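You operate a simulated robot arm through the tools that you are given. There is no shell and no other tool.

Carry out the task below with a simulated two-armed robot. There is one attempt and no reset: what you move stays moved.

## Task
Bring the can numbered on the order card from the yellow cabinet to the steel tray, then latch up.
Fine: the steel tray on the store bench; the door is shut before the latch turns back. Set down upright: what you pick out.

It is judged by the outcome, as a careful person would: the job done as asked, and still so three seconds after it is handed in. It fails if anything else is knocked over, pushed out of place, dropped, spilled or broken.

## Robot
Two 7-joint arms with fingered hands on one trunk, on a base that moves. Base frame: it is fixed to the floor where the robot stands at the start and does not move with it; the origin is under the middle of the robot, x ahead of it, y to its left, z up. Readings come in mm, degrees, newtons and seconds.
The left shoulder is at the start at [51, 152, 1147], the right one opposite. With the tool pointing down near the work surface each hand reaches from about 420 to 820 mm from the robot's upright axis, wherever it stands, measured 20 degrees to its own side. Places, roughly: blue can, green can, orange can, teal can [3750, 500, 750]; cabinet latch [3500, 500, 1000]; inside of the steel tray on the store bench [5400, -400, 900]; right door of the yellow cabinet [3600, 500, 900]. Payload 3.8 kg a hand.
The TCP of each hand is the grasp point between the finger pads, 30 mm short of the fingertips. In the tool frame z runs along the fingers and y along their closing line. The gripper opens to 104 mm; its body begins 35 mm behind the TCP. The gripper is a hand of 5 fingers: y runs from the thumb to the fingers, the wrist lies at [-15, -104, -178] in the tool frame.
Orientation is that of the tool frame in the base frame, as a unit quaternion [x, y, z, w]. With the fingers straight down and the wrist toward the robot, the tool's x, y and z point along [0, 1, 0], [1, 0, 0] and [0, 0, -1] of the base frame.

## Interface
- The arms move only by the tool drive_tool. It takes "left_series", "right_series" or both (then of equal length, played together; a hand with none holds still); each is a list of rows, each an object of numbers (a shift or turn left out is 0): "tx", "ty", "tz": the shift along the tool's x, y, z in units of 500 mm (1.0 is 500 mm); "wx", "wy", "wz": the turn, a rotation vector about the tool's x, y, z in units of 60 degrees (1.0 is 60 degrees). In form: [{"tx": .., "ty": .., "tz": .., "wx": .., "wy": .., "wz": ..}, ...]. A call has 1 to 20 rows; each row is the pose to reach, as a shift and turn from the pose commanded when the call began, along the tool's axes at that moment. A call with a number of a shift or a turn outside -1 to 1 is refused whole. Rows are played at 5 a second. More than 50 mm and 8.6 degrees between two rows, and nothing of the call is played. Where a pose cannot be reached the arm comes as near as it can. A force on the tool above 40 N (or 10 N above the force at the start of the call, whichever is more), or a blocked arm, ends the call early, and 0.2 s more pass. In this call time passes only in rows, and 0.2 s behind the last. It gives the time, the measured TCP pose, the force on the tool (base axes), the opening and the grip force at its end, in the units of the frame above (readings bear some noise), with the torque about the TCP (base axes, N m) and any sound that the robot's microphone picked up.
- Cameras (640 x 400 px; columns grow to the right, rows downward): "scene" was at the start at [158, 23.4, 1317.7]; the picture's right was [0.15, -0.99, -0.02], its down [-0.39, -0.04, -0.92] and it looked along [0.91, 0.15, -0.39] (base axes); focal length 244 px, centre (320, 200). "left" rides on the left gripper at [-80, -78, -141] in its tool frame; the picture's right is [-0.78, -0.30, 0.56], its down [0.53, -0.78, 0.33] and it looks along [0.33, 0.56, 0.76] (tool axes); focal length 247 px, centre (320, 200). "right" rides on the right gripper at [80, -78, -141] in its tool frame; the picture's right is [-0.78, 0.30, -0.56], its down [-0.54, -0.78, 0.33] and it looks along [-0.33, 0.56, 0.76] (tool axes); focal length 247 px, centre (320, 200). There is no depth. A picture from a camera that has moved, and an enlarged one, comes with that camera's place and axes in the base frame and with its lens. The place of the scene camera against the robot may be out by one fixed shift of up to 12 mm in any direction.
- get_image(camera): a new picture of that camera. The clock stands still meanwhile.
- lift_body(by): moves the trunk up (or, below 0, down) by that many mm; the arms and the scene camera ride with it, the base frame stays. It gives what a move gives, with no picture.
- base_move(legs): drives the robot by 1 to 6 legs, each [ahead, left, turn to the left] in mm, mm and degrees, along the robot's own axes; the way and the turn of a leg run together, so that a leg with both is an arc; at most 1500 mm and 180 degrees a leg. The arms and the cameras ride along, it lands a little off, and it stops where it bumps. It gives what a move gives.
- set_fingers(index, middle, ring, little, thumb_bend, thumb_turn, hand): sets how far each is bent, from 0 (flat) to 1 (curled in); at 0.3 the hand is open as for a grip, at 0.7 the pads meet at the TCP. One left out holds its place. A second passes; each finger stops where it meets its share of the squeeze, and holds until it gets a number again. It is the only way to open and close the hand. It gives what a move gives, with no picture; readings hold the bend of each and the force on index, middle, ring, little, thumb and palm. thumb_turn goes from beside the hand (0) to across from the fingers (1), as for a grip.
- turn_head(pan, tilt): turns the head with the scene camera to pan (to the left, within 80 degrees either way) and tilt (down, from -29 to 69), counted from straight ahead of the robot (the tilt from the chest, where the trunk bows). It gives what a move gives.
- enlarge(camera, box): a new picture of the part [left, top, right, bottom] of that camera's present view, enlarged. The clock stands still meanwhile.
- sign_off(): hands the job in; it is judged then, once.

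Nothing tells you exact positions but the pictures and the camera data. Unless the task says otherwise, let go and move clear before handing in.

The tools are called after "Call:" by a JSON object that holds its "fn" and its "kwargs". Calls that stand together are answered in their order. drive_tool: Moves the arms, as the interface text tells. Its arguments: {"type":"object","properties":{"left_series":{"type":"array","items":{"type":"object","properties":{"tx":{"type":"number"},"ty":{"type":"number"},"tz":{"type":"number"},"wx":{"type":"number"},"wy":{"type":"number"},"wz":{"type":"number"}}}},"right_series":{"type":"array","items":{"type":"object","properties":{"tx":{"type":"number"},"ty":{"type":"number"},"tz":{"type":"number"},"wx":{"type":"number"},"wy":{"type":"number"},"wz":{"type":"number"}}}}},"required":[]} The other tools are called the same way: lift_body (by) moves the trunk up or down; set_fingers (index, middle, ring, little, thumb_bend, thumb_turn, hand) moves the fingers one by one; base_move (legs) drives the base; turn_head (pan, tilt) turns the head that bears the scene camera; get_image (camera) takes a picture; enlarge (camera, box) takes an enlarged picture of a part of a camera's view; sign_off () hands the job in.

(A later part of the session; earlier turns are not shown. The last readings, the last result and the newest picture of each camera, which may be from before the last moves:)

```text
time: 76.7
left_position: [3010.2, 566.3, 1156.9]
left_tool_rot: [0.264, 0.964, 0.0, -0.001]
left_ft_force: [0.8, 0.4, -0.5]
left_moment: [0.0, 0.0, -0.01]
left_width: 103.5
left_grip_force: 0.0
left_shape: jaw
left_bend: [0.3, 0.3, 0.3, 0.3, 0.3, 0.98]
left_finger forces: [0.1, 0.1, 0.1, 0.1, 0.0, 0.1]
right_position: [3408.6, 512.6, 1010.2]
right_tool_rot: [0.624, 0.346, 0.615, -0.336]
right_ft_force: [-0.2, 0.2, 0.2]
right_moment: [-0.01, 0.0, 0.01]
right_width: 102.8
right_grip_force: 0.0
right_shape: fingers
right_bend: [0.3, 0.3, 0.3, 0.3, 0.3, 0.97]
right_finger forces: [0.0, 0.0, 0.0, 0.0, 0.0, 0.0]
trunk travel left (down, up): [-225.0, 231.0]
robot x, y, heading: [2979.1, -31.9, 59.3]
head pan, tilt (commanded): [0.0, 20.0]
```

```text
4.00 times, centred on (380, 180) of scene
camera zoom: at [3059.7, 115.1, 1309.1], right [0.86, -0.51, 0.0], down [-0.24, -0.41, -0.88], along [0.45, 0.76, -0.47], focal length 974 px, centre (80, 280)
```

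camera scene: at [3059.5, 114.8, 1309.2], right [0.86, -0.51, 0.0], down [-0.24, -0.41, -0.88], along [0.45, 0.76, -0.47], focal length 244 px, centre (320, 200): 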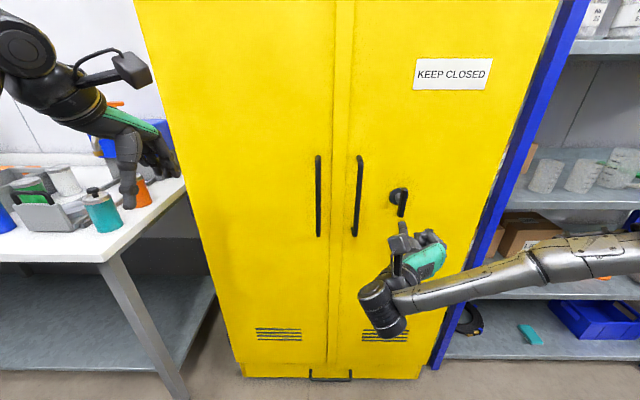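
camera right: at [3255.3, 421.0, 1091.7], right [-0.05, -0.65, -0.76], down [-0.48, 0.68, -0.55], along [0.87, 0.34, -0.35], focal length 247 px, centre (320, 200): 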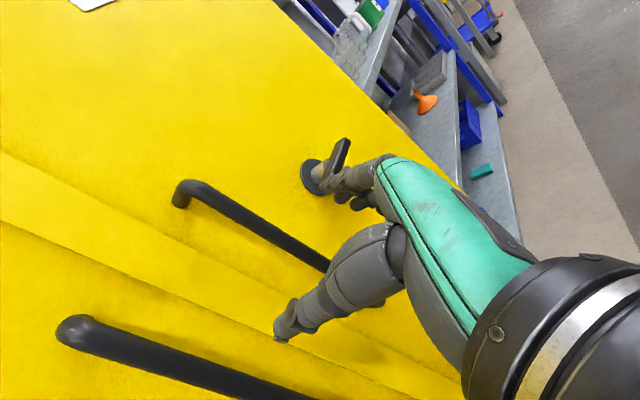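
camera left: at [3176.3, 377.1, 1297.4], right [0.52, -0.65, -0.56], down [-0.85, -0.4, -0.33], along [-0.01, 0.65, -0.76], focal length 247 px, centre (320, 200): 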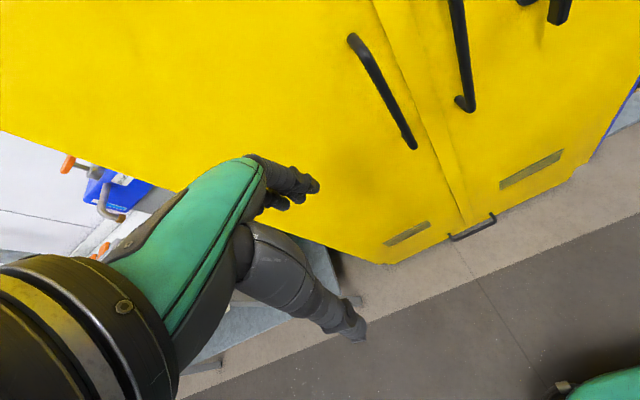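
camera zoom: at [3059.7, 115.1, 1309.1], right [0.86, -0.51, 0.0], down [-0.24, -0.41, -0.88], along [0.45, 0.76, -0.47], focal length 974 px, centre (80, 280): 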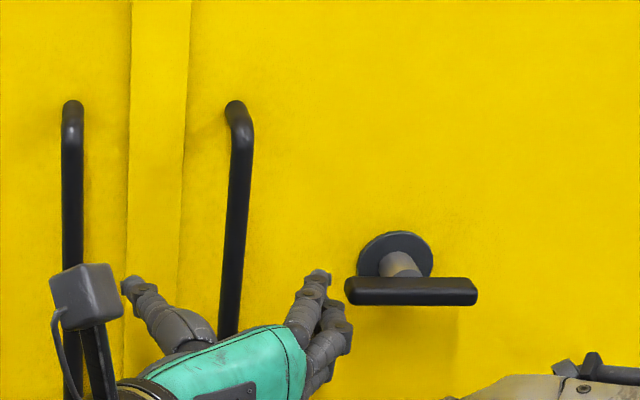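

The fingertips are close to the latch bar's end, so I'll drop the hand 60 mm before closing on the handle at about z 950.

Call:
{"fn": "drive_tool", "kwargs": {"right_series": [{"tx": -0.06}, {"tx": -0.12}, {"tx": -0.12, "tz": 0.03}]}}

Call:
{"fn": "get_image", "kwargs": {"camera": "right"}}

```text
time: 77.5
left_position: [3009.2, 564.6, 1155.6]
left_tool_rot: [0.264, 0.964, 0.0, 0.001]
left_ft_force: [0.6, -0.3, -1.1]
left_moment: [0.01, -0.01, -0.02]
left_width: 103.7
left_grip_force: 0.0
left_shape: jaw
left_bend: [0.3, 0.3, 0.3, 0.3, 0.3, 0.98]
left_finger forces: [0.0, 0.0, 0.0, 0.1, 0.0, 0.0]
right_position: [3414.6, 521.8, 950.3]
right_tool_rot: [0.625, 0.348, 0.614, -0.335]
right_ft_force: [0.9, 0.1, -0.5]
right_moment: [0.0, 0.0, 0.0]
right_width: 102.9
right_grip_force: 0.2
right_shape: fingers
right_bend: [0.3, 0.3, 0.3, 0.3, 0.3, 0.97]
right_finger forces: [0.1, 0.0, 0.0, 0.0, 0.0, 0.0]
trunk travel left (down, up): [-225.0, 231.0]
robot x, y, heading: [2980.1, -29.8, 59.5]
head pan, tilt (commanded): [0.0, 20.0]
```

```text
taken
camera right: at [3272.5, 446.1, 1032.0], right [-0.05, -0.65, -0.76], down [-0.48, 0.68, -0.55], along [0.87, 0.34, -0.35], focal length 247 px, centre (320, 200)
```

right: 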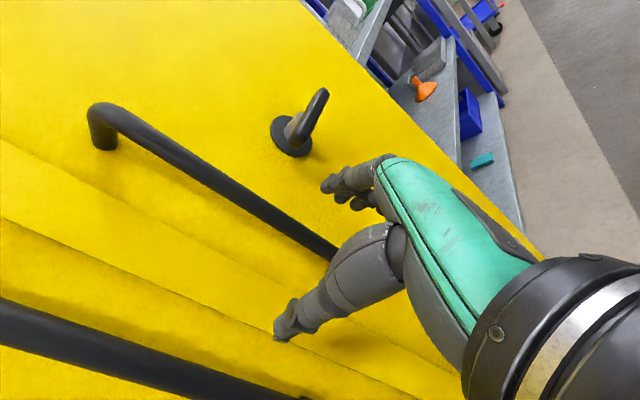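

Call:
{"fn": "drive_tool", "kwargs": {"right_series": [{"ty": -0.012, "tz": 0.014}]}}

Call:
{"fn": "set_fingers", "kwargs": {"hand": "right", "index": 0.72, "middle": 0.72, "ring": 0.72, "little": 0.72, "thumb_bend": 0.72}}

Call:
{"fn": "get_image", "kwargs": {"camera": "right"}}

Call:
{"fn": "enlarge", "kwargs": {"camera": "scene", "box": [300, 130, 460, 230]}}

```text
time: 77.9
left_position: [3009.0, 567.4, 1157.0]
left_tool_rot: [0.264, 0.965, 0.0, 0.0]
left_ft_force: [0.0, 0.3, -0.3]
left_moment: [0.03, -0.01, 0.01]
left_width: 103.6
left_grip_force: 0.0
left_shape: jaw
left_bend: [0.3, 0.3, 0.3, 0.3, 0.3, 0.98]
left_finger forces: [0.0, 0.1, 0.1, 0.0, 0.0, 0.0]
right_position: [3412.2, 531.3, 949.4]
right_tool_rot: [0.624, 0.348, 0.614, -0.335]
right_ft_force: [-0.2, 0.3, 0.0]
right_moment: [0.01, 0.0, 0.01]
right_width: 102.8
right_grip_force: 0.1
right_shape: fingers
right_bend: [0.3, 0.3, 0.3, 0.3, 0.3, 0.97]
right_finger forces: [0.0, 0.1, 0.0, 0.0, 0.0, 0.1]
trunk travel left (down, up): [-225.0, 231.0]
robot x, y, heading: [2979.4, -26.1, 59.4]
head pan, tilt (commanded): [0.0, 20.0]
```

```text
time: 78.9
left_position: [3014.4, 564.0, 1157.9]
left_tool_rot: [0.265, 0.964, 0.001, -0.002]
left_ft_force: [0.1, -0.2, -0.3]
left_moment: [-0.01, 0.0, 0.0]
left_width: 103.5
left_grip_force: 0.0
left_shape: jaw
left_bend: [0.3, 0.3, 0.3, 0.3, 0.3, 0.98]
left_finger forces: [0.0, 0.0, 0.1, 0.1, 0.0, 0.1]
right_position: [3419.4, 528.4, 949.7]
right_tool_rot: [0.626, 0.344, 0.615, -0.334]
right_ft_force: [25.2, -10.0, 1.0]
right_moment: [-0.5, -0.4, -0.43]
right_width: 5.6
right_grip_force: 17.4
right_shape: fingers
right_bend: [0.71, 0.65, 0.64, 0.71, 0.71, 0.97]
right_finger forces: [7.9, 7.2, 8.8, 9.9, 1.7, 0.1]
trunk travel left (down, up): [-225.0, 231.0]
robot x, y, heading: [2978.4, -30.0, 59.2]
head pan, tilt (commanded): [0.0, 20.0]
```

```text
taken
camera right: at [3277.3, 453.2, 1031.1], right [-0.06, -0.64, -0.76], down [-0.48, 0.69, -0.55], along [0.88, 0.33, -0.35], focal length 247 px, centre (320, 200)
```

right: 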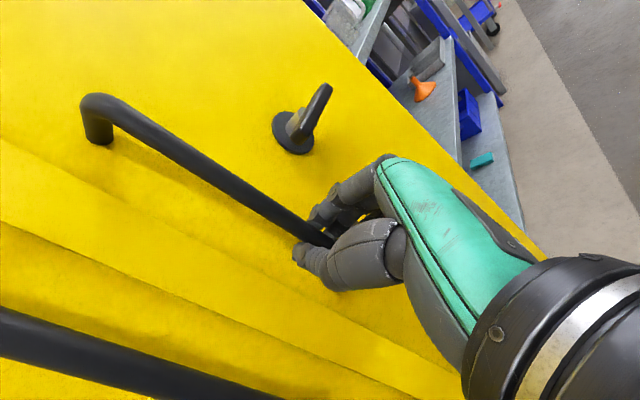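

```text
4.00 times, centred on (380, 180) of scene
camera zoom: at [3064.8, 112.6, 1309.1], right [0.86, -0.51, 0.0], down [-0.24, -0.4, -0.88], along [0.45, 0.76, -0.47], focal length 974 px, centre (80, 280)
```

zoom: 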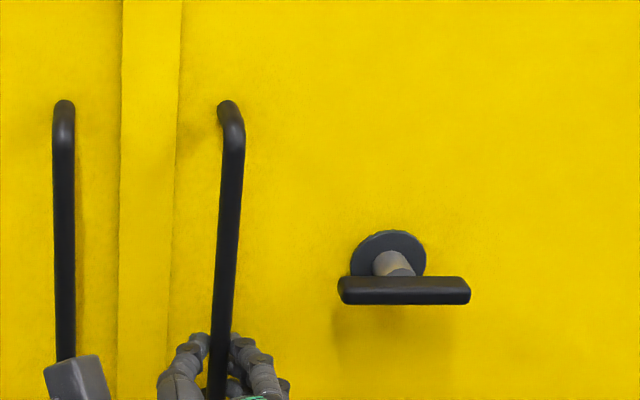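

The fingers carry most of the load; I'll shift the hand slightly right so thumb and fingers balance, then grip firmer.

Call:
{"fn": "drive_tool", "kwargs": {"right_series": [{"ty": 0.014}]}}

Call:
{"fn": "set_fingers", "kwargs": {"hand": "right", "index": 0.85, "middle": 0.85, "ring": 0.85, "little": 0.85, "thumb_bend": 0.9}}

Call:
{"fn": "get_image", "kwargs": {"camera": "right"}}

```text
time: 79.3
left_position: [3011.7, 565.4, 1156.1]
left_tool_rot: [0.263, 0.965, 0.001, -0.001]
left_ft_force: [-0.5, 0.1, 0.8]
left_moment: [0.01, 0.0, -0.02]
left_width: 103.8
left_grip_force: 0.0
left_shape: jaw
left_bend: [0.3, 0.3, 0.3, 0.3, 0.3, 0.98]
left_finger forces: [0.1, 0.0, 0.1, 0.1, 0.1, 0.0]
right_position: [3418.8, 526.9, 949.9]
right_tool_rot: [0.625, 0.347, 0.613, -0.337]
right_ft_force: [19.6, -5.4, 0.2]
right_moment: [-0.34, -0.34, -0.31]
right_width: 5.6
right_grip_force: 14.6
right_shape: fingers
right_bend: [0.71, 0.66, 0.64, 0.71, 0.71, 0.97]
right_finger forces: [6.4, 5.9, 7.1, 7.2, 2.4, 0.1]
trunk travel left (down, up): [-225.0, 231.0]
robot x, y, heading: [2977.9, -30.5, 59.6]
head pan, tilt (commanded): [0.0, 20.0]
```

```text
time: 80.3
left_position: [3012.0, 564.3, 1156.7]
left_tool_rot: [0.264, 0.965, -0.001, -0.001]
left_ft_force: [-0.7, -0.2, 0.3]
left_moment: [-0.01, -0.02, -0.05]
left_width: 103.8
left_grip_force: 0.0
left_shape: jaw
left_bend: [0.3, 0.3, 0.3, 0.3, 0.3, 0.98]
left_finger forces: [0.0, 0.1, 0.1, 0.0, 0.1, 0.0]
right_position: [3420.2, 526.5, 949.6]
right_tool_rot: [0.625, 0.347, 0.613, -0.336]
right_ft_force: [16.8, -2.2, -0.6]
right_moment: [-0.74, -0.66, -0.23]
right_width: 2.6
right_grip_force: 29.2
right_shape: fingers
right_bend: [0.72, 0.67, 0.65, 0.74, 0.71, 0.97]
right_finger forces: [8.5, 7.3, 7.9, 12.8, 21.2, 0.0]
trunk travel left (down, up): [-225.0, 231.0]
robot x, y, heading: [2978.5, -31.9, 59.3]
head pan, tilt (commanded): [0.0, 20.0]
```

```text
taken
camera right: at [3278.9, 451.7, 1030.7], right [-0.05, -0.65, -0.76], down [-0.48, 0.68, -0.55], along [0.87, 0.34, -0.35], focal length 247 px, centre (320, 200)
```

right: 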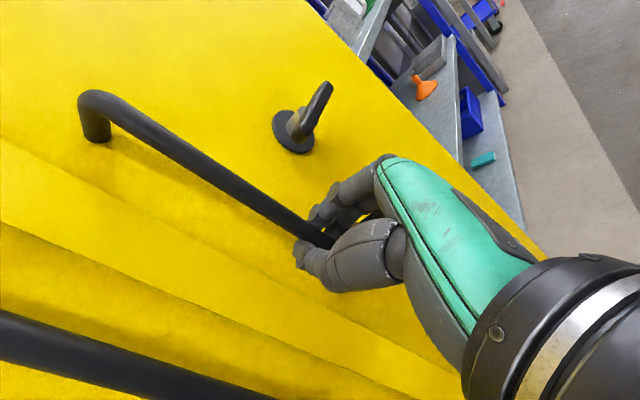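

Firm grip on the handle. Now a careful first pull to see whether the door comes.

Call:
{"fn": "drive_tool", "kwargs": {"right_series": [{"ty": 0.006, "tz": -0.03}, {"ty": 0.015, "tz": -0.064}, {"ty": 0.024, "tz": -0.095}, {"ty": 0.036, "tz": -0.126}]}}

Call:
{"fn": "get_image", "kwargs": {"camera": "scene"}}

```text
time: 81.3
left_position: [3012.0, 564.3, 1156.9]
left_tool_rot: [0.263, 0.965, 0.0, 0.0]
left_ft_force: [0.4, -0.5, -0.4]
left_moment: [0.0, 0.0, 0.01]
left_width: 103.9
left_grip_force: 0.1
left_shape: jaw
left_bend: [0.3, 0.3, 0.3, 0.3, 0.3, 0.98]
left_finger forces: [0.1, 0.1, 0.0, 0.1, 0.1, 0.0]
right_position: [3399.7, 463.5, 949.9]
right_tool_rot: [0.625, 0.347, 0.613, -0.336]
right_ft_force: [13.3, -2.1, -5.3]
right_moment: [-0.63, -0.7, -0.07]
right_width: 1.6
right_grip_force: 27.6
right_shape: fingers
right_bend: [0.72, 0.67, 0.65, 0.74, 0.72, 0.97]
right_finger forces: [8.9, 7.1, 8.1, 13.3, 18.5, 0.1]
trunk travel left (down, up): [-225.0, 231.0]
robot x, y, heading: [2979.0, -26.2, 59.6]
head pan, tilt (commanded): [0.0, 20.0]
```

```text
taken
camera scene: at [3062.1, 114.3, 1309.0], right [0.86, -0.51, 0.0], down [-0.24, -0.41, -0.88], along [0.45, 0.76, -0.47], focal length 244 px, centre (320, 200)
```

scene: 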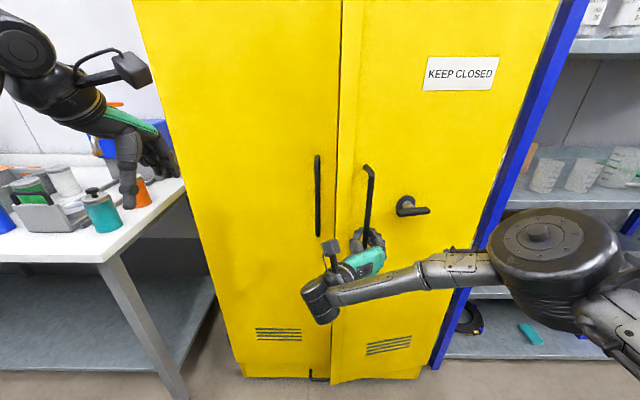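

The door swings open smoothly. Continuing along the arc.

Call:
{"fn": "drive_tool", "kwargs": {"right_series": [{"ty": 0.012, "tz": -0.03, "wx": 0.03}, {"ty": 0.026, "tz": -0.06, "wx": 0.06}, {"ty": 0.042, "tz": -0.09, "wx": 0.1}, {"ty": 0.06, "tz": -0.12, "wx": 0.14}, {"ty": 0.08, "tz": -0.15, "wx": 0.18}, {"ty": 0.1, "tz": -0.178, "wx": 0.22}, {"ty": 0.125, "tz": -0.206, "wx": 0.26}]}}

Call:
{"fn": "get_image", "kwargs": {"camera": "scene"}}

```text
time: 82.9
left_position: [3019.2, 568.1, 1154.0]
left_tool_rot: [0.265, 0.964, -0.003, -0.004]
left_ft_force: [0.8, -1.1, 0.6]
left_moment: [-0.02, 0.03, 0.02]
left_width: 103.9
left_grip_force: 0.0
left_shape: jaw
left_bend: [0.3, 0.3, 0.3, 0.3, 0.3, 0.98]
left_finger forces: [0.0, 0.1, 0.0, 0.1, 0.0, 0.1]
right_position: [3395.2, 353.0, 951.0]
right_tool_rot: [0.58, 0.426, 0.558, -0.413]
right_ft_force: [25.3, 2.3, -26.0]
right_moment: [-0.86, -0.64, -0.26]
right_width: 1.5
right_grip_force: 30.9
right_shape: fingers
right_bend: [0.72, 0.66, 0.64, 0.73, 0.73, 0.98]
right_finger forces: [10.2, 8.5, 9.0, 15.9, 18.1, 0.0]
right hand out of reach, approached as far as the arm can: row 7
trunk travel left (down, up): [-225.0, 231.0]
robot x, y, heading: [2982.4, -29.7, 59.1]
head pan, tilt (commanded): [0.0, 20.0]
```

```text
taken
camera scene: at [3069.8, 117.6, 1307.8], right [0.86, -0.51, -0.01], down [-0.25, -0.41, -0.88], along [0.45, 0.76, -0.48], focal length 244 px, centre (320, 200)
```

scene: 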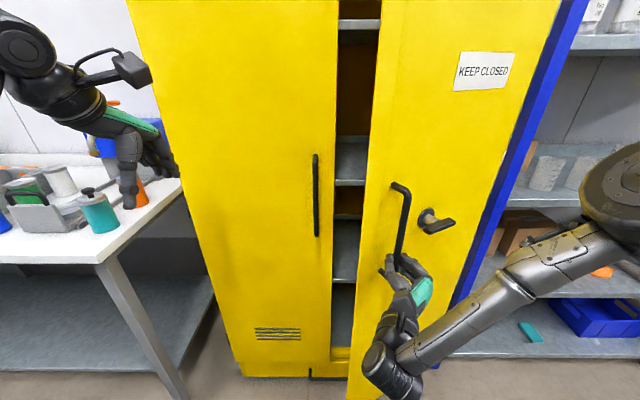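

The door is about 27° open and the arm is near its inner limit. I'll let go of the handle and back the base off a little.

Call:
{"fn": "set_fingers", "kwargs": {"hand": "right", "index": 0.25, "middle": 0.25, "ring": 0.25, "little": 0.25, "thumb_bend": 0.25}}

Call:
{"fn": "base_move", "kwargs": {"legs": [[-120, 0, 0]]}}

Call:
{"fn": "get_image", "kwargs": {"camera": "scene"}}

Call:
{"fn": "get_image", "kwargs": {"camera": "right"}}

```text
time: 83.9
left_position: [3008.8, 566.5, 1156.2]
left_tool_rot: [0.264, 0.964, -0.001, 0.0]
left_ft_force: [0.0, -1.3, -0.4]
left_moment: [0.01, -0.02, -0.05]
left_width: 103.6
left_grip_force: 0.0
left_shape: jaw
left_bend: [0.3, 0.3, 0.3, 0.3, 0.3, 0.98]
left_finger forces: [0.0, 0.1, 0.1, 0.0, 0.0, 0.1]
right_position: [3384.4, 352.3, 957.4]
right_tool_rot: [0.574, 0.426, 0.561, -0.417]
right_ft_force: [1.2, 0.4, -0.3]
right_moment: [0.0, 0.03, 0.01]
right_width: 114.6
right_grip_force: 0.0
right_shape: fingers
right_bend: [0.25, 0.25, 0.25, 0.25, 0.25, 0.98]
right_finger forces: [0.1, 0.0, 0.1, 0.0, 0.0, 0.1]
trunk travel left (down, up): [-225.0, 231.0]
robot x, y, heading: [2977.1, -27.1, 59.3]
head pan, tilt (commanded): [0.0, 20.0]
```

```text
time: 85.2
left_position: [2949.2, 462.0, 1154.4]
left_tool_rot: [0.264, 0.965, -0.001, 0.0]
left_ft_force: [0.3, 0.3, 1.6]
left_moment: [0.05, -0.03, 0.0]
left_width: 103.5
left_grip_force: 0.1
left_shape: jaw
left_bend: [0.3, 0.3, 0.3, 0.3, 0.3, 0.98]
left_finger forces: [0.1, 0.0, 0.0, 0.0, 0.1, 0.0]
right_position: [3322.1, 248.2, 957.3]
right_tool_rot: [0.575, 0.426, 0.561, -0.416]
right_ft_force: [-0.3, 0.1, -0.1]
right_moment: [-0.01, 0.02, -0.01]
right_width: 114.6
right_grip_force: 0.0
right_shape: fingers
right_bend: [0.25, 0.25, 0.25, 0.25, 0.25, 0.98]
right_finger forces: [0.0, 0.0, 0.0, 0.1, 0.0, 0.1]
trunk travel left (down, up): [-225.0, 231.0]
robot x, y, heading: [2917.5, -135.4, 59.5]
head pan, tilt (commanded): [0.0, 20.0]
```

```text
taken
camera scene: at [2997.8, 10.8, 1309.0], right [0.86, -0.51, 0.0], down [-0.24, -0.41, -0.88], along [0.45, 0.76, -0.47], focal length 244 px, centre (320, 200)
```

scene: 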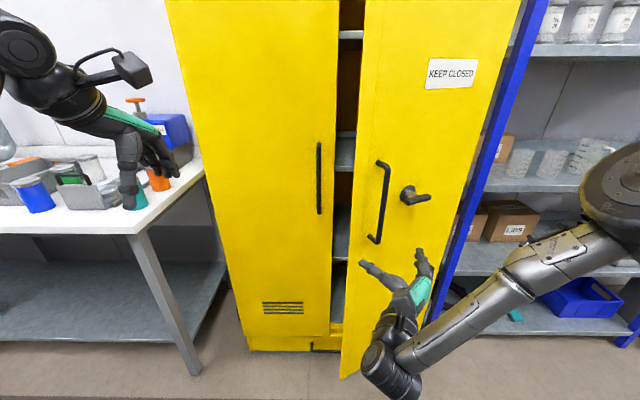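

```text
taken
camera right: at [3207.0, 139.0, 1040.9], right [0.12, -0.64, -0.76], down [-0.65, 0.53, -0.54], along [0.75, 0.56, -0.35], focal length 247 px, centre (320, 200)
```

right: 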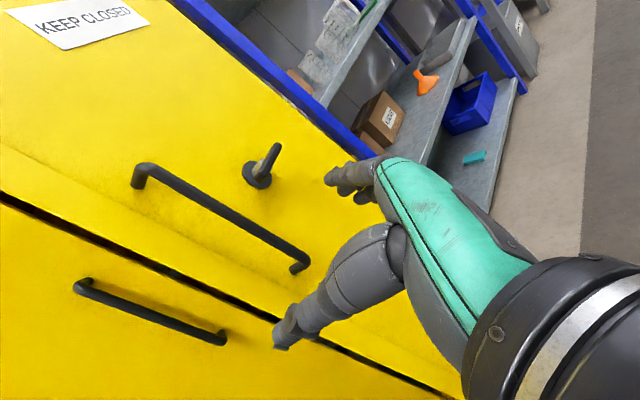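

Clear of the handle. I'll square the hand up again, make a fist and go round the door's free edge to push it open from inside.

Call:
{"fn": "drive_tool", "kwargs": {"right_series": [{"wx": -0.12}, {"wx": -0.225}]}}

Call:
{"fn": "set_fingers", "kwargs": {"hand": "right", "index": 1.0, "middle": 1.0, "ring": 1.0, "little": 1.0, "thumb_bend": 0.92}}

Call:
{"fn": "drive_tool", "kwargs": {"right_series": [{"ty": -0.09}, {"ty": -0.18}, {"ty": -0.27}, {"ty": -0.3, "tz": 0.06}, {"ty": -0.3, "tz": 0.14}, {"ty": -0.3, "tz": 0.22}, {"ty": -0.3, "tz": 0.28}]}}

Call:
{"fn": "get_image", "kwargs": {"camera": "scene"}}

Call:
{"fn": "get_image", "kwargs": {"camera": "right"}}

```text
time: 85.8
left_position: [2948.1, 461.4, 1155.9]
left_tool_rot: [0.264, 0.965, -0.001, 0.0]
left_ft_force: [-1.0, -0.3, 1.1]
left_moment: [0.03, -0.02, 0.01]
left_width: 103.7
left_grip_force: 0.1
left_shape: jaw
left_bend: [0.3, 0.3, 0.3, 0.3, 0.3, 0.98]
left_finger forces: [0.0, 0.1, 0.0, 0.0, 0.0, 0.1]
right_position: [3323.0, 248.2, 959.7]
right_tool_rot: [0.62, 0.356, 0.608, -0.345]
right_ft_force: [1.0, 0.8, -1.2]
right_moment: [0.0, 0.0, 0.0]
right_width: 114.3
right_grip_force: 0.0
right_shape: fingers
right_bend: [0.25, 0.25, 0.25, 0.25, 0.25, 0.98]
right_finger forces: [0.0, 0.0, 0.0, 0.0, 0.1, 0.1]
trunk travel left (down, up): [-225.0, 231.0]
robot x, y, heading: [2916.0, -134.2, 59.5]
head pan, tilt (commanded): [0.0, 20.0]
```

```text
time: 86.8
left_position: [2946.8, 463.2, 1156.7]
left_tool_rot: [0.264, 0.965, -0.001, 0.0]
left_ft_force: [-0.4, -0.8, -0.6]
left_moment: [-0.02, 0.01, 0.0]
left_width: 103.6
left_grip_force: 0.0
left_shape: jaw
left_bend: [0.3, 0.3, 0.3, 0.3, 0.3, 0.98]
left_finger forces: [0.0, 0.1, 0.0, 0.0, 0.1, 0.0]
right_position: [3324.0, 248.6, 959.7]
right_tool_rot: [0.619, 0.358, 0.607, -0.346]
right_ft_force: [-0.7, -0.2, 0.0]
right_moment: [-0.02, 0.03, -0.02]
right_width: 0.2
right_grip_force: 0.0
right_shape: fingers
right_bend: [0.75, 1.0, 1.0, 1.0, 0.86, 0.97]
right_finger forces: [0.0, 0.0, 0.0, 0.0, 0.0, 0.0]
trunk travel left (down, up): [-225.0, 231.0]
robot x, y, heading: [2919.3, -133.8, 59.3]
head pan, tilt (commanded): [0.0, 20.0]
```

```text
time: 88.4
left_position: [2948.1, 462.0, 1155.6]
left_tool_rot: [0.264, 0.965, 0.0, -0.001]
left_ft_force: [0.6, 0.1, -0.6]
left_moment: [0.01, 0.02, 0.01]
left_width: 103.7
left_grip_force: 0.1
left_shape: jaw
left_bend: [0.3, 0.3, 0.3, 0.3, 0.3, 0.98]
left_finger forces: [0.1, 0.0, 0.0, 0.0, 0.0, 0.0]
right_position: [3263.3, 446.0, 955.4]
right_tool_rot: [0.619, 0.358, 0.607, -0.345]
right_ft_force: [-0.4, 0.9, 0.1]
right_moment: [0.0, -0.02, 0.0]
right_width: 1.7
right_grip_force: 0.1
right_shape: fingers
right_bend: [0.76, 1.0, 1.0, 1.0, 0.89, 0.97]
right_finger forces: [0.0, 0.0, 0.1, 0.0, 0.0, 0.0]
trunk travel left (down, up): [-225.0, 231.0]
robot x, y, heading: [2918.9, -136.6, 59.3]
head pan, tilt (commanded): [0.0, 20.0]
```

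```text
taken
camera scene: at [2997.6, 10.9, 1309.1], right [0.86, -0.51, 0.0], down [-0.24, -0.41, -0.88], along [0.45, 0.76, -0.47], focal length 244 px, centre (320, 200)
```

scene: 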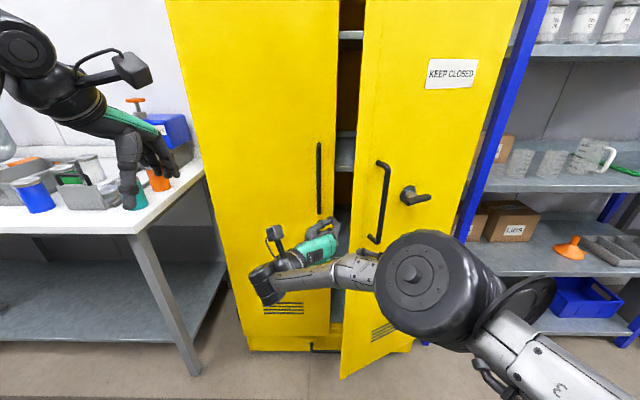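

```text
taken
camera right: at [3124.0, 366.9, 1037.4], right [-0.03, -0.65, -0.76], down [-0.51, 0.67, -0.55], along [0.86, 0.37, -0.35], focal length 247 px, centre (320, 200)
```

right: 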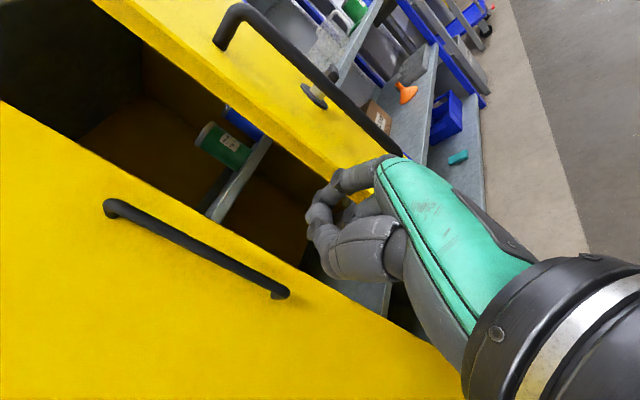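

I can see cans inside through the gap. The fist is left of the door's free edge; going a bit further in, then sweeping right.

Call:
{"fn": "drive_tool", "kwargs": {"right_series": [{"tz": 0.08}, {"tz": 0.16}, {"tz": 0.18, "ty": 0.05}, {"tz": 0.18, "ty": 0.1}]}}

Call:
{"fn": "get_image", "kwargs": {"camera": "right"}}

Call:
{"fn": "get_image", "kwargs": {"camera": "scene"}}

```text
time: 89.4
left_position: [2944.9, 462.8, 1154.7]
left_tool_rot: [0.263, 0.965, -0.001, 0.001]
left_ft_force: [0.1, 0.2, 0.4]
left_moment: [-0.01, 0.01, -0.02]
left_width: 103.8
left_grip_force: 0.1
left_shape: jaw
left_bend: [0.3, 0.3, 0.3, 0.3, 0.3, 0.98]
left_finger forces: [0.1, 0.0, 0.0, 0.0, 0.0, 0.0]
right_position: [3351.6, 486.7, 954.6]
right_tool_rot: [0.619, 0.357, 0.609, -0.344]
right_ft_force: [0.6, 1.4, 0.4]
right_moment: [0.0, 0.05, -0.01]
right_width: 2.1
right_grip_force: 0.1
right_shape: fingers
right_bend: [0.75, 1.0, 1.0, 1.0, 0.89, 0.97]
right_finger forces: [0.0, 0.1, 0.1, 0.0, 0.0, 0.0]
right hand out of reach, approached as far as the arm can: row 2, 3, 4
trunk travel left (down, up): [-225.0, 231.0]
robot x, y, heading: [2918.3, -135.4, 59.2]
head pan, tilt (commanded): [0.0, 20.0]
```

```text
taken
camera right: at [3211.7, 406.8, 1036.4], right [-0.03, -0.65, -0.76], down [-0.5, 0.67, -0.55], along [0.86, 0.36, -0.35], focal length 247 px, centre (320, 200)
```

right: 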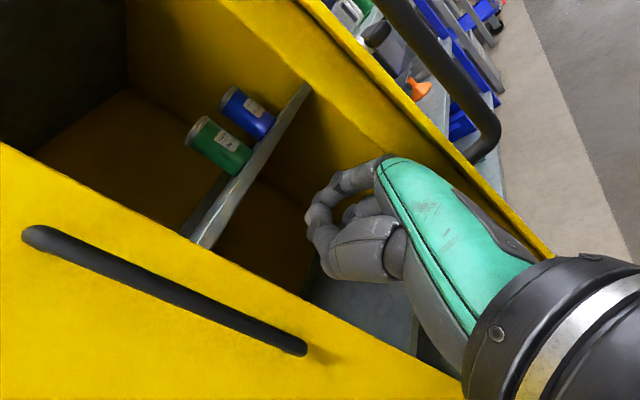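

```text
taken
camera scene: at [2994.8, 12.1, 1309.2], right [0.86, -0.51, 0.0], down [-0.24, -0.41, -0.88], along [0.45, 0.76, -0.47], focal length 244 px, centre (320, 200)
```

scene: 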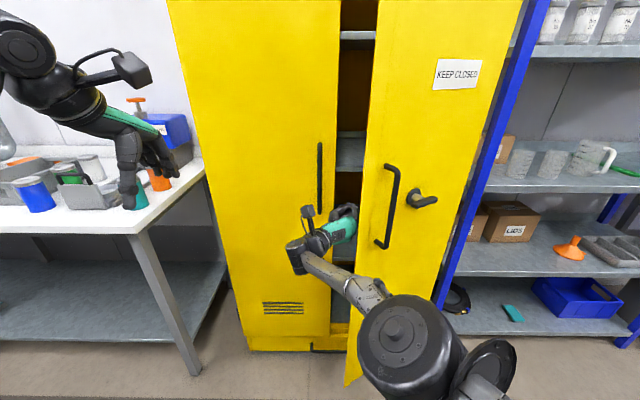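

The hand is inside the door edge; the door moves with almost no force. Sweeping further right.

Call:
{"fn": "drive_tool", "kwargs": {"right_series": [{"ty": 0.08}, {"ty": 0.16, "tz": -0.02}, {"ty": 0.24, "tz": -0.04}, {"ty": 0.32, "tz": -0.06}, {"ty": 0.4, "tz": -0.08}]}}

Call:
{"fn": "get_image", "kwargs": {"camera": "scene"}}

Call:
{"fn": "get_image", "kwargs": {"camera": "right"}}

```text
time: 90.6
left_position: [2948.0, 460.9, 1157.4]
left_tool_rot: [0.264, 0.965, 0.0, 0.0]
left_ft_force: [-0.5, 0.0, -0.7]
left_moment: [0.05, 0.01, 0.03]
left_width: 104.0
left_grip_force: 0.0
left_shape: jaw
left_bend: [0.3, 0.3, 0.3, 0.3, 0.3, 0.98]
left_finger forces: [0.1, 0.1, 0.1, 0.0, 0.1, 0.1]
right_position: [3502.9, 351.7, 960.0]
right_tool_rot: [0.62, 0.356, 0.607, -0.346]
right_ft_force: [0.6, 0.5, 0.3]
right_moment: [0.01, 0.01, -0.02]
right_width: 2.5
right_grip_force: 0.0
right_shape: fingers
right_bend: [0.75, 1.0, 1.0, 1.0, 0.89, 0.97]
right_finger forces: [0.0, 0.0, 0.1, 0.0, 0.0, 0.0]
trunk travel left (down, up): [-225.0, 231.0]
robot x, y, heading: [2915.8, -133.6, 59.4]
head pan, tilt (commanded): [0.0, 20.0]
```

```text
taken
camera scene: at [2998.2, 9.2, 1309.3], right [0.86, -0.51, 0.0], down [-0.24, -0.4, -0.88], along [0.45, 0.76, -0.47], focal length 244 px, centre (320, 200)
```

scene: 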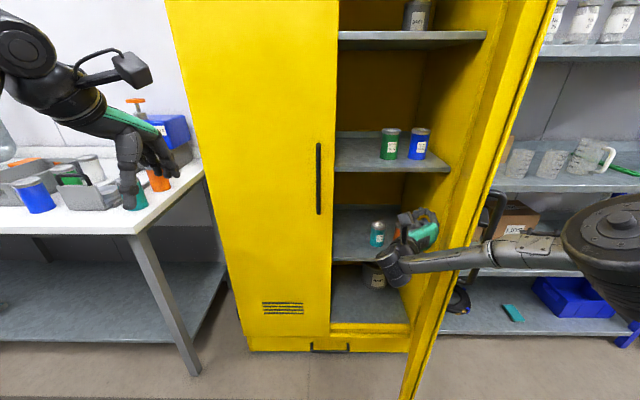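

```text
taken
camera right: at [3363.9, 272.1, 1041.9], right [-0.03, -0.65, -0.76], down [-0.5, 0.67, -0.55], along [0.86, 0.37, -0.35], focal length 247 px, centre (320, 200)
```

right: 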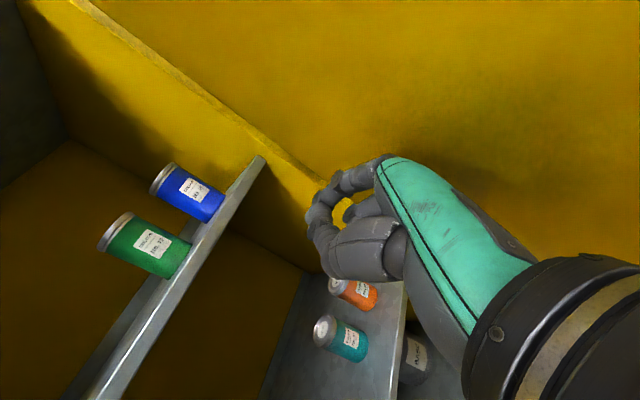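

The door is wide open. Green and blue cans stand on the upper shelf, orange and teal on the lower; I'll read their labels.

Call:
{"fn": "enlarge", "kwargs": {"camera": "right", "box": [90, 150, 250, 250]}}

Call:
{"fn": "enlarge", "kwargs": {"camera": "right", "box": [300, 270, 460, 390]}}

Call:
{"fn": "enlarge", "kwargs": {"camera": "scene", "box": [360, 100, 460, 170]}}

Call:
{"fn": "enlarge", "kwargs": {"camera": "scene", "box": [330, 200, 450, 300]}}

```text
4.00 times, centred on (170, 200) of right
camera zoom: at [3363.9, 272.1, 1041.9], right [-0.03, -0.65, -0.76], down [-0.5, 0.67, -0.55], along [0.86, 0.37, -0.35], focal length 988 px, centre (920, 200)
```

zoom: 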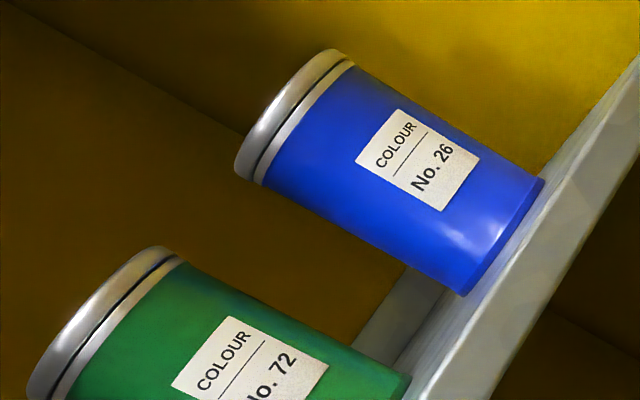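

```text
3.33 times, centred on (380, 330) of right
camera zoom: at [3363.9, 272.1, 1041.9], right [-0.03, -0.65, -0.76], down [-0.5, 0.67, -0.55], along [0.86, 0.37, -0.35], focal length 823 px, centre (120, -233)
```

zoom: 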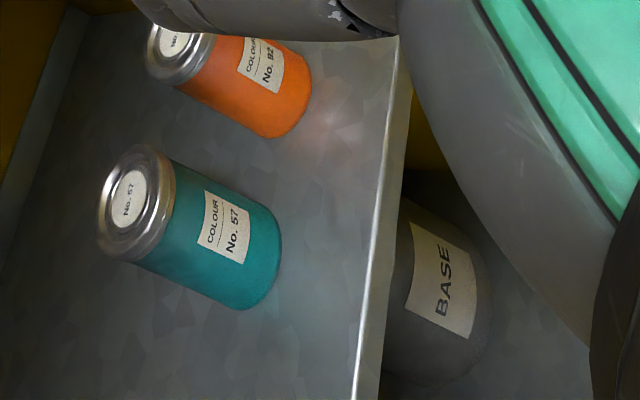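

```text
5.71 times, centred on (410, 135) of scene
camera zoom: at [2998.2, 9.2, 1309.3], right [0.86, -0.51, 0.0], down [-0.24, -0.4, -0.88], along [0.45, 0.76, -0.47], focal length 1392 px, centre (-194, 571)
```

zoom: 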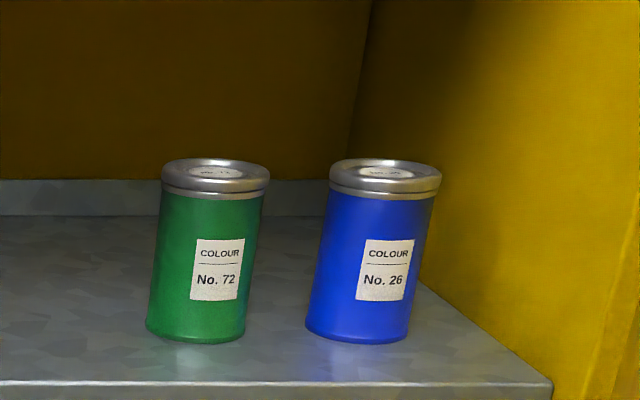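

```text
4.00 times, centred on (390, 250) of scene
camera zoom: at [2998.2, 9.2, 1309.3], right [0.86, -0.51, 0.0], down [-0.24, -0.4, -0.88], along [0.45, 0.76, -0.47], focal length 974 px, centre (40, 0)
```

zoom: 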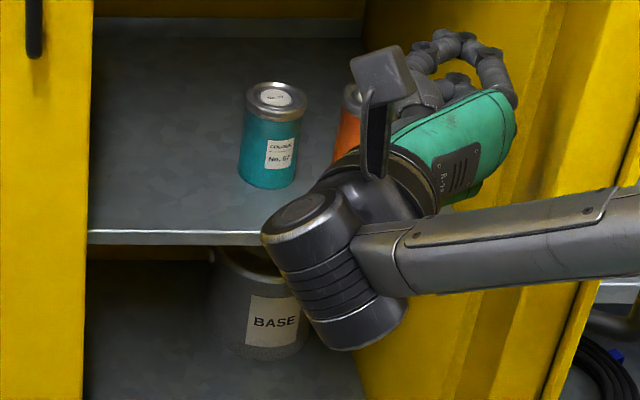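

Green is No. 72. The door is only about 60° open, so first I'll push it further open to leave plenty of room for the arm.

Call:
{"fn": "drive_tool", "kwargs": {"right_series": [{"ty": 0.08, "tz": -0.045}, {"ty": 0.16, "tz": -0.09}, {"ty": 0.24, "tz": -0.135}, {"ty": 0.31, "tz": -0.172}, {"ty": 0.39, "tz": -0.18}, {"ty": 0.46, "tz": -0.18}, {"ty": 0.52, "tz": -0.18}]}}

Call:
{"fn": "get_image", "kwargs": {"camera": "scene"}}

Call:
{"fn": "get_image", "kwargs": {"camera": "right"}}

```text
time: 92.2
left_position: [2948.5, 460.7, 1156.2]
left_tool_rot: [0.264, 0.965, 0.0, 0.0]
left_ft_force: [-0.2, -0.7, 0.0]
left_moment: [-0.02, -0.01, 0.0]
left_width: 103.8
left_grip_force: 0.0
left_shape: jaw
left_bend: [0.3, 0.3, 0.3, 0.3, 0.3, 0.98]
left_finger forces: [0.0, 0.0, 0.1, 0.0, 0.0, 0.1]
right_position: [3679.5, 265.7, 996.2]
right_tool_rot: [0.655, 0.329, 0.599, -0.323]
right_ft_force: [-0.3, 0.0, 0.7]
right_moment: [-0.02, 0.02, -0.01]
right_width: 2.4
right_grip_force: 0.1
right_shape: fingers
right_bend: [0.75, 1.0, 1.0, 1.0, 0.89, 0.97]
right_finger forces: [0.0, 0.0, 0.0, 0.0, 0.0, 0.1]
right hand out of reach, approached as far as the arm can: row 2, 3, 4, 5, 6, 7
trunk travel left (down, up): [-225.0, 231.0]
robot x, y, heading: [2916.2, -135.7, 59.4]
head pan, tilt (commanded): [0.0, 20.0]
```

```text
taken
camera scene: at [2997.8, 10.0, 1309.2], right [0.86, -0.51, 0.0], down [-0.24, -0.41, -0.88], along [0.45, 0.76, -0.47], focal length 244 px, centre (320, 200)
```

scene: 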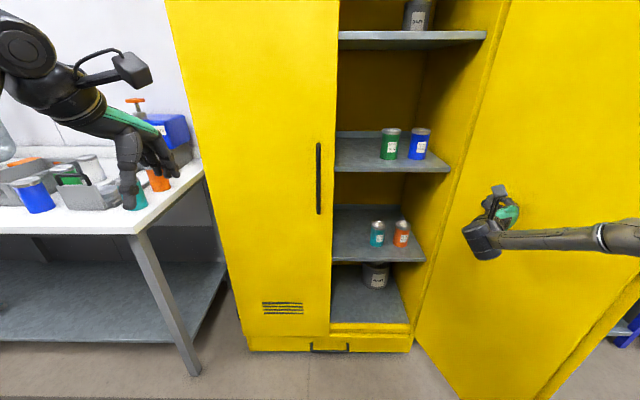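

```text
taken
camera right: at [3538.2, 199.3, 1088.6], right [-0.13, -0.66, -0.74], down [-0.48, 0.69, -0.53], along [0.87, 0.29, -0.41], focal length 247 px, centre (320, 200)
```

right: 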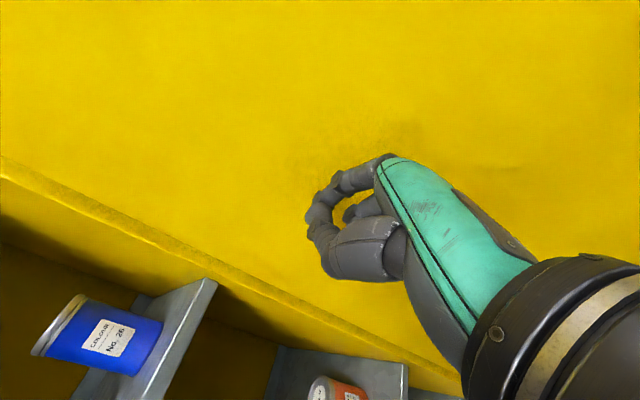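

The door now stands well past 90°. I'll bring the right hand back in front of the robot, raised to can height, and open it.

Call:
{"fn": "drive_tool", "kwargs": {"right_series": [{"ty": -0.086, "tz": -0.023, "tx": 0.035}, {"ty": -0.172, "tz": -0.046, "tx": 0.07}, {"ty": -0.258, "tz": -0.069, "tx": 0.105}, {"ty": -0.344, "tz": -0.092, "tx": 0.14}, {"ty": -0.43, "tz": -0.115, "tx": 0.175}, {"ty": -0.516, "tz": -0.138, "tx": 0.21}, {"ty": -0.602, "tz": -0.161, "tx": 0.245}, {"ty": -0.69, "tz": -0.19, "tx": 0.28}]}}

Call:
{"fn": "set_fingers", "kwargs": {"hand": "right", "index": 0.35, "middle": 0.35, "ring": 0.35, "little": 0.35, "thumb_bend": 0.35}}

Call:
{"fn": "get_image", "kwargs": {"camera": "scene"}}

```text
time: 94.0
left_position: [2946.0, 462.2, 1156.1]
left_tool_rot: [0.264, 0.964, 0.0, 0.001]
left_ft_force: [-0.5, -0.4, 0.7]
left_moment: [-0.01, -0.02, -0.01]
left_width: 103.7
left_grip_force: 0.1
left_shape: jaw
left_bend: [0.3, 0.3, 0.3, 0.3, 0.3, 0.98]
left_finger forces: [0.0, 0.0, 0.0, 0.1, 0.0, 0.0]
right_position: [3352.7, 392.8, 1155.6]
right_tool_rot: [0.654, 0.33, 0.598, -0.324]
right_ft_force: [-0.1, 0.4, 0.5]
right_moment: [-0.02, 0.0, -0.03]
right_width: 2.9
right_grip_force: 0.0
right_shape: fingers
right_bend: [0.75, 1.0, 1.0, 1.0, 0.89, 0.97]
right_finger forces: [0.1, 0.0, 0.0, 0.1, 0.1, 0.0]
trunk travel left (down, up): [-225.0, 231.0]
robot x, y, heading: [2915.2, -136.5, 59.2]
head pan, tilt (commanded): [0.0, 20.0]
```

```text
time: 95.0
left_position: [2948.2, 461.7, 1155.6]
left_tool_rot: [0.264, 0.965, 0.001, 0.0]
left_ft_force: [0.3, -0.8, 0.3]
left_moment: [0.02, 0.03, -0.01]
left_width: 103.5
left_grip_force: 0.1
left_shape: jaw
left_bend: [0.3, 0.3, 0.3, 0.3, 0.3, 0.98]
left_finger forces: [0.0, 0.0, 0.0, 0.1, 0.1, 0.0]
right_position: [3355.8, 391.5, 1155.6]
right_tool_rot: [0.655, 0.331, 0.597, -0.325]
right_ft_force: [0.1, -0.7, 0.2]
right_moment: [-0.02, -0.02, 0.03]
right_width: 90.4
right_grip_force: 0.1
right_shape: fingers
right_bend: [0.35, 0.35, 0.35, 0.35, 0.35, 0.97]
right_finger forces: [0.0, 0.0, 0.0, 0.0, 0.2, 0.1]
trunk travel left (down, up): [-225.0, 231.0]
robot x, y, heading: [2917.7, -136.4, 59.4]
head pan, tilt (commanded): [0.0, 20.0]
```

```text
taken
camera scene: at [2997.4, 10.5, 1309.2], right [0.86, -0.51, 0.0], down [-0.24, -0.41, -0.88], along [0.45, 0.76, -0.47], focal length 244 px, centre (320, 200)
```

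scene: 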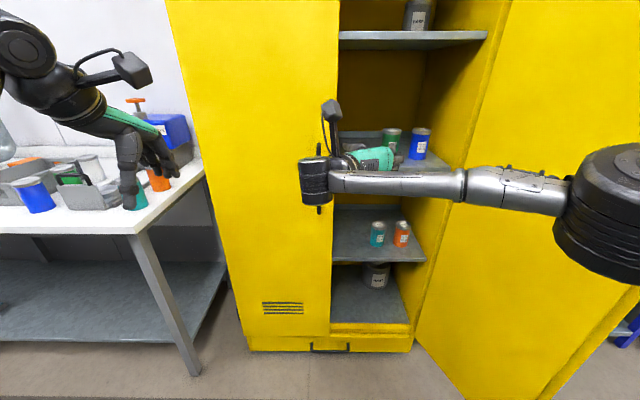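

Only the hand's tilt needs squaring up; then I move it right to line up with the green can before driving the base closer.

Call:
{"fn": "drive_tool", "kwargs": {"right_series": [{"wx": 0.033, "wy": 0.036, "wz": -0.015}, {"wx": 0.067, "wy": 0.073, "wz": -0.03}]}}

Call:
{"fn": "drive_tool", "kwargs": {"right_series": [{"tx": -0.022, "ty": 0.055, "tz": -0.042}, {"tx": -0.045, "ty": 0.11, "tz": -0.085}, {"tx": -0.067, "ty": 0.165, "tz": -0.127}, {"tx": -0.09, "ty": 0.22, "tz": -0.17}]}}

Call:
{"fn": "get_image", "kwargs": {"camera": "right"}}

Call:
{"fn": "get_image", "kwargs": {"camera": "scene"}}

```text
time: 95.6
left_position: [2947.0, 461.1, 1155.7]
left_tool_rot: [0.264, 0.964, 0.001, 0.001]
left_ft_force: [0.0, 0.5, -0.9]
left_moment: [-0.02, -0.01, 0.0]
left_width: 103.5
left_grip_force: 0.1
left_shape: jaw
left_bend: [0.3, 0.3, 0.3, 0.3, 0.3, 0.98]
left_finger forces: [0.1, 0.1, 0.0, 0.0, 0.1, 0.1]
right_position: [3356.6, 391.9, 1155.9]
right_tool_rot: [0.614, 0.348, 0.616, -0.35]
right_ft_force: [0.0, -0.5, -0.5]
right_moment: [0.0, 0.0, 0.04]
right_width: 90.1
right_grip_force: 0.0
right_shape: fingers
right_bend: [0.35, 0.35, 0.35, 0.35, 0.35, 0.97]
right_finger forces: [0.0, 0.1, 0.1, 0.0, 0.1, 0.0]
trunk travel left (down, up): [-225.0, 231.0]
robot x, y, heading: [2920.7, -128.5, 59.6]
head pan, tilt (commanded): [0.0, 20.0]
```

```text
time: 96.6
left_position: [2947.5, 460.7, 1157.0]
left_tool_rot: [0.264, 0.964, 0.0, 0.001]
left_ft_force: [-0.2, 0.3, 0.5]
left_moment: [0.04, -0.01, -0.02]
left_width: 104.0
left_grip_force: 0.0
left_shape: jaw
left_bend: [0.3, 0.3, 0.3, 0.3, 0.3, 0.98]
left_finger forces: [0.0, 0.1, 0.1, 0.1, 0.0, 0.0]
right_position: [3408.1, 262.3, 1108.0]
right_tool_rot: [0.614, 0.349, 0.615, -0.351]
right_ft_force: [0.5, -0.3, 0.4]
right_moment: [0.01, 0.0, 0.02]
right_width: 90.3
right_grip_force: 0.1
right_shape: fingers
right_bend: [0.35, 0.35, 0.35, 0.35, 0.35, 0.97]
right_finger forces: [0.0, 0.0, 0.0, 0.1, 0.0, 0.0]
trunk travel left (down, up): [-225.0, 231.0]
robot x, y, heading: [2917.1, -137.1, 59.5]
head pan, tilt (commanded): [0.0, 20.0]
```

```text
taken
camera right: at [3268.0, 181.5, 1186.9], right [-0.03, -0.63, -0.78], down [-0.5, 0.69, -0.53], along [0.87, 0.37, -0.33], focal length 247 px, centre (320, 200)
```

right: 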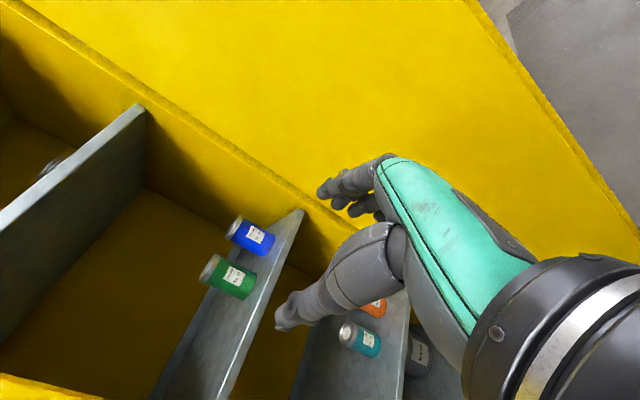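

```text
taken
camera scene: at [2998.1, 9.0, 1309.3], right [0.86, -0.51, 0.0], down [-0.24, -0.4, -0.88], along [0.45, 0.76, -0.47], focal length 244 px, centre (320, 200)
```

scene: 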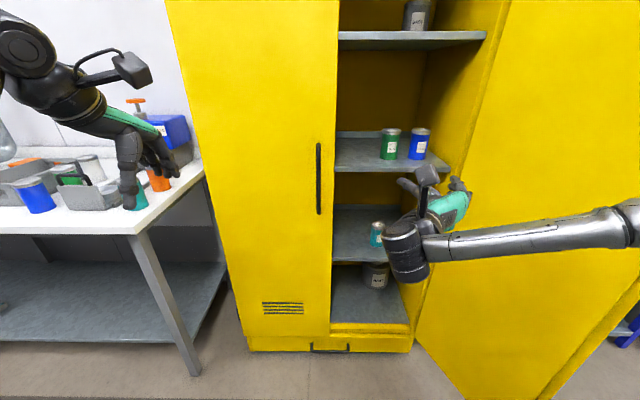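

Call:
{"fn": "enlarge", "kwargs": {"camera": "right", "box": [180, 200, 320, 320]}}

Call:
{"fn": "enlarge", "kwargs": {"camera": "scene", "box": [330, 110, 470, 210]}}

```text
3.33 times, centred on (250, 260) of right
camera zoom: at [3268.0, 181.5, 1186.9], right [-0.03, -0.63, -0.78], down [-0.5, 0.69, -0.53], along [0.87, 0.37, -0.33], focal length 823 px, centre (553, 0)
```

zoom: 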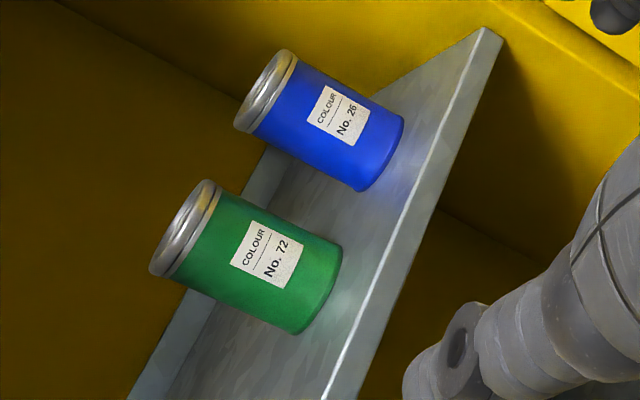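

```text
4.00 times, centred on (400, 160) of scene
camera zoom: at [2998.1, 9.0, 1309.3], right [0.86, -0.51, 0.0], down [-0.24, -0.4, -0.88], along [0.45, 0.76, -0.47], focal length 974 px, centre (0, 360)
```

zoom: 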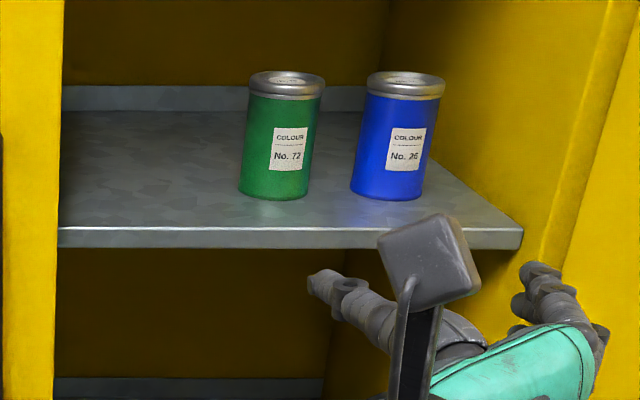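

I now know the can stands at roughly u 2831 / v 2385 (about [3651, 612]), 1030–1122 mm high, with the blue can ~102 mm to its right — a 38 mm gap. I'll examine my open fingers' geometry before going in.

Call:
{"fn": "enlarge", "kwargs": {"camera": "right", "box": [260, 140, 420, 340]}}

Call:
{"fn": "enlarge", "kwargs": {"camera": "scene", "box": [380, 150, 500, 290]}}

```text
2.00 times, centred on (340, 240) of right
camera zoom: at [3268.0, 181.5, 1186.9], right [-0.03, -0.63, -0.78], down [-0.5, 0.69, -0.53], along [0.87, 0.37, -0.33], focal length 494 px, centre (280, 120)
```

zoom: 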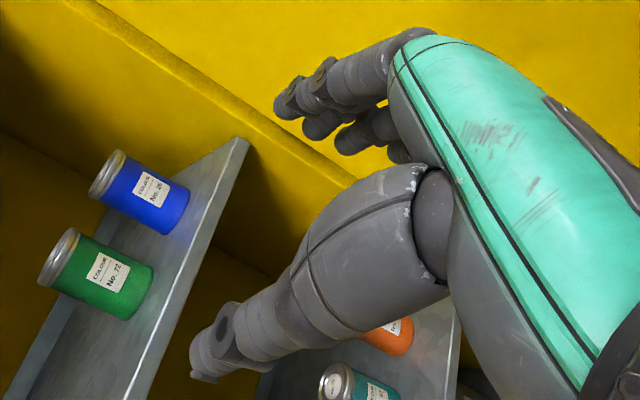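

```text
2.86 times, centred on (440, 220) of scene
camera zoom: at [2998.1, 9.0, 1309.3], right [0.86, -0.51, 0.0], down [-0.24, -0.4, -0.88], along [0.45, 0.76, -0.47], focal length 696 px, centre (-23, 143)
```

zoom: 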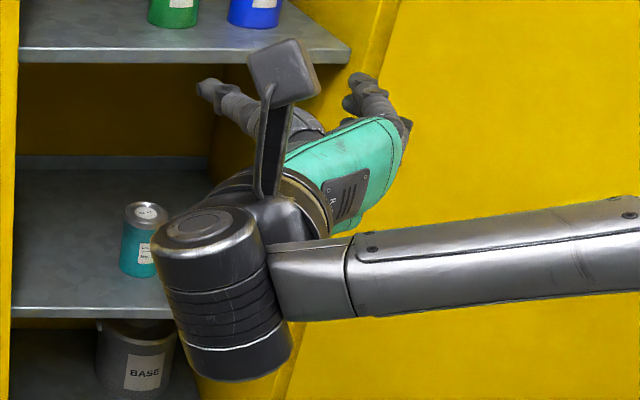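

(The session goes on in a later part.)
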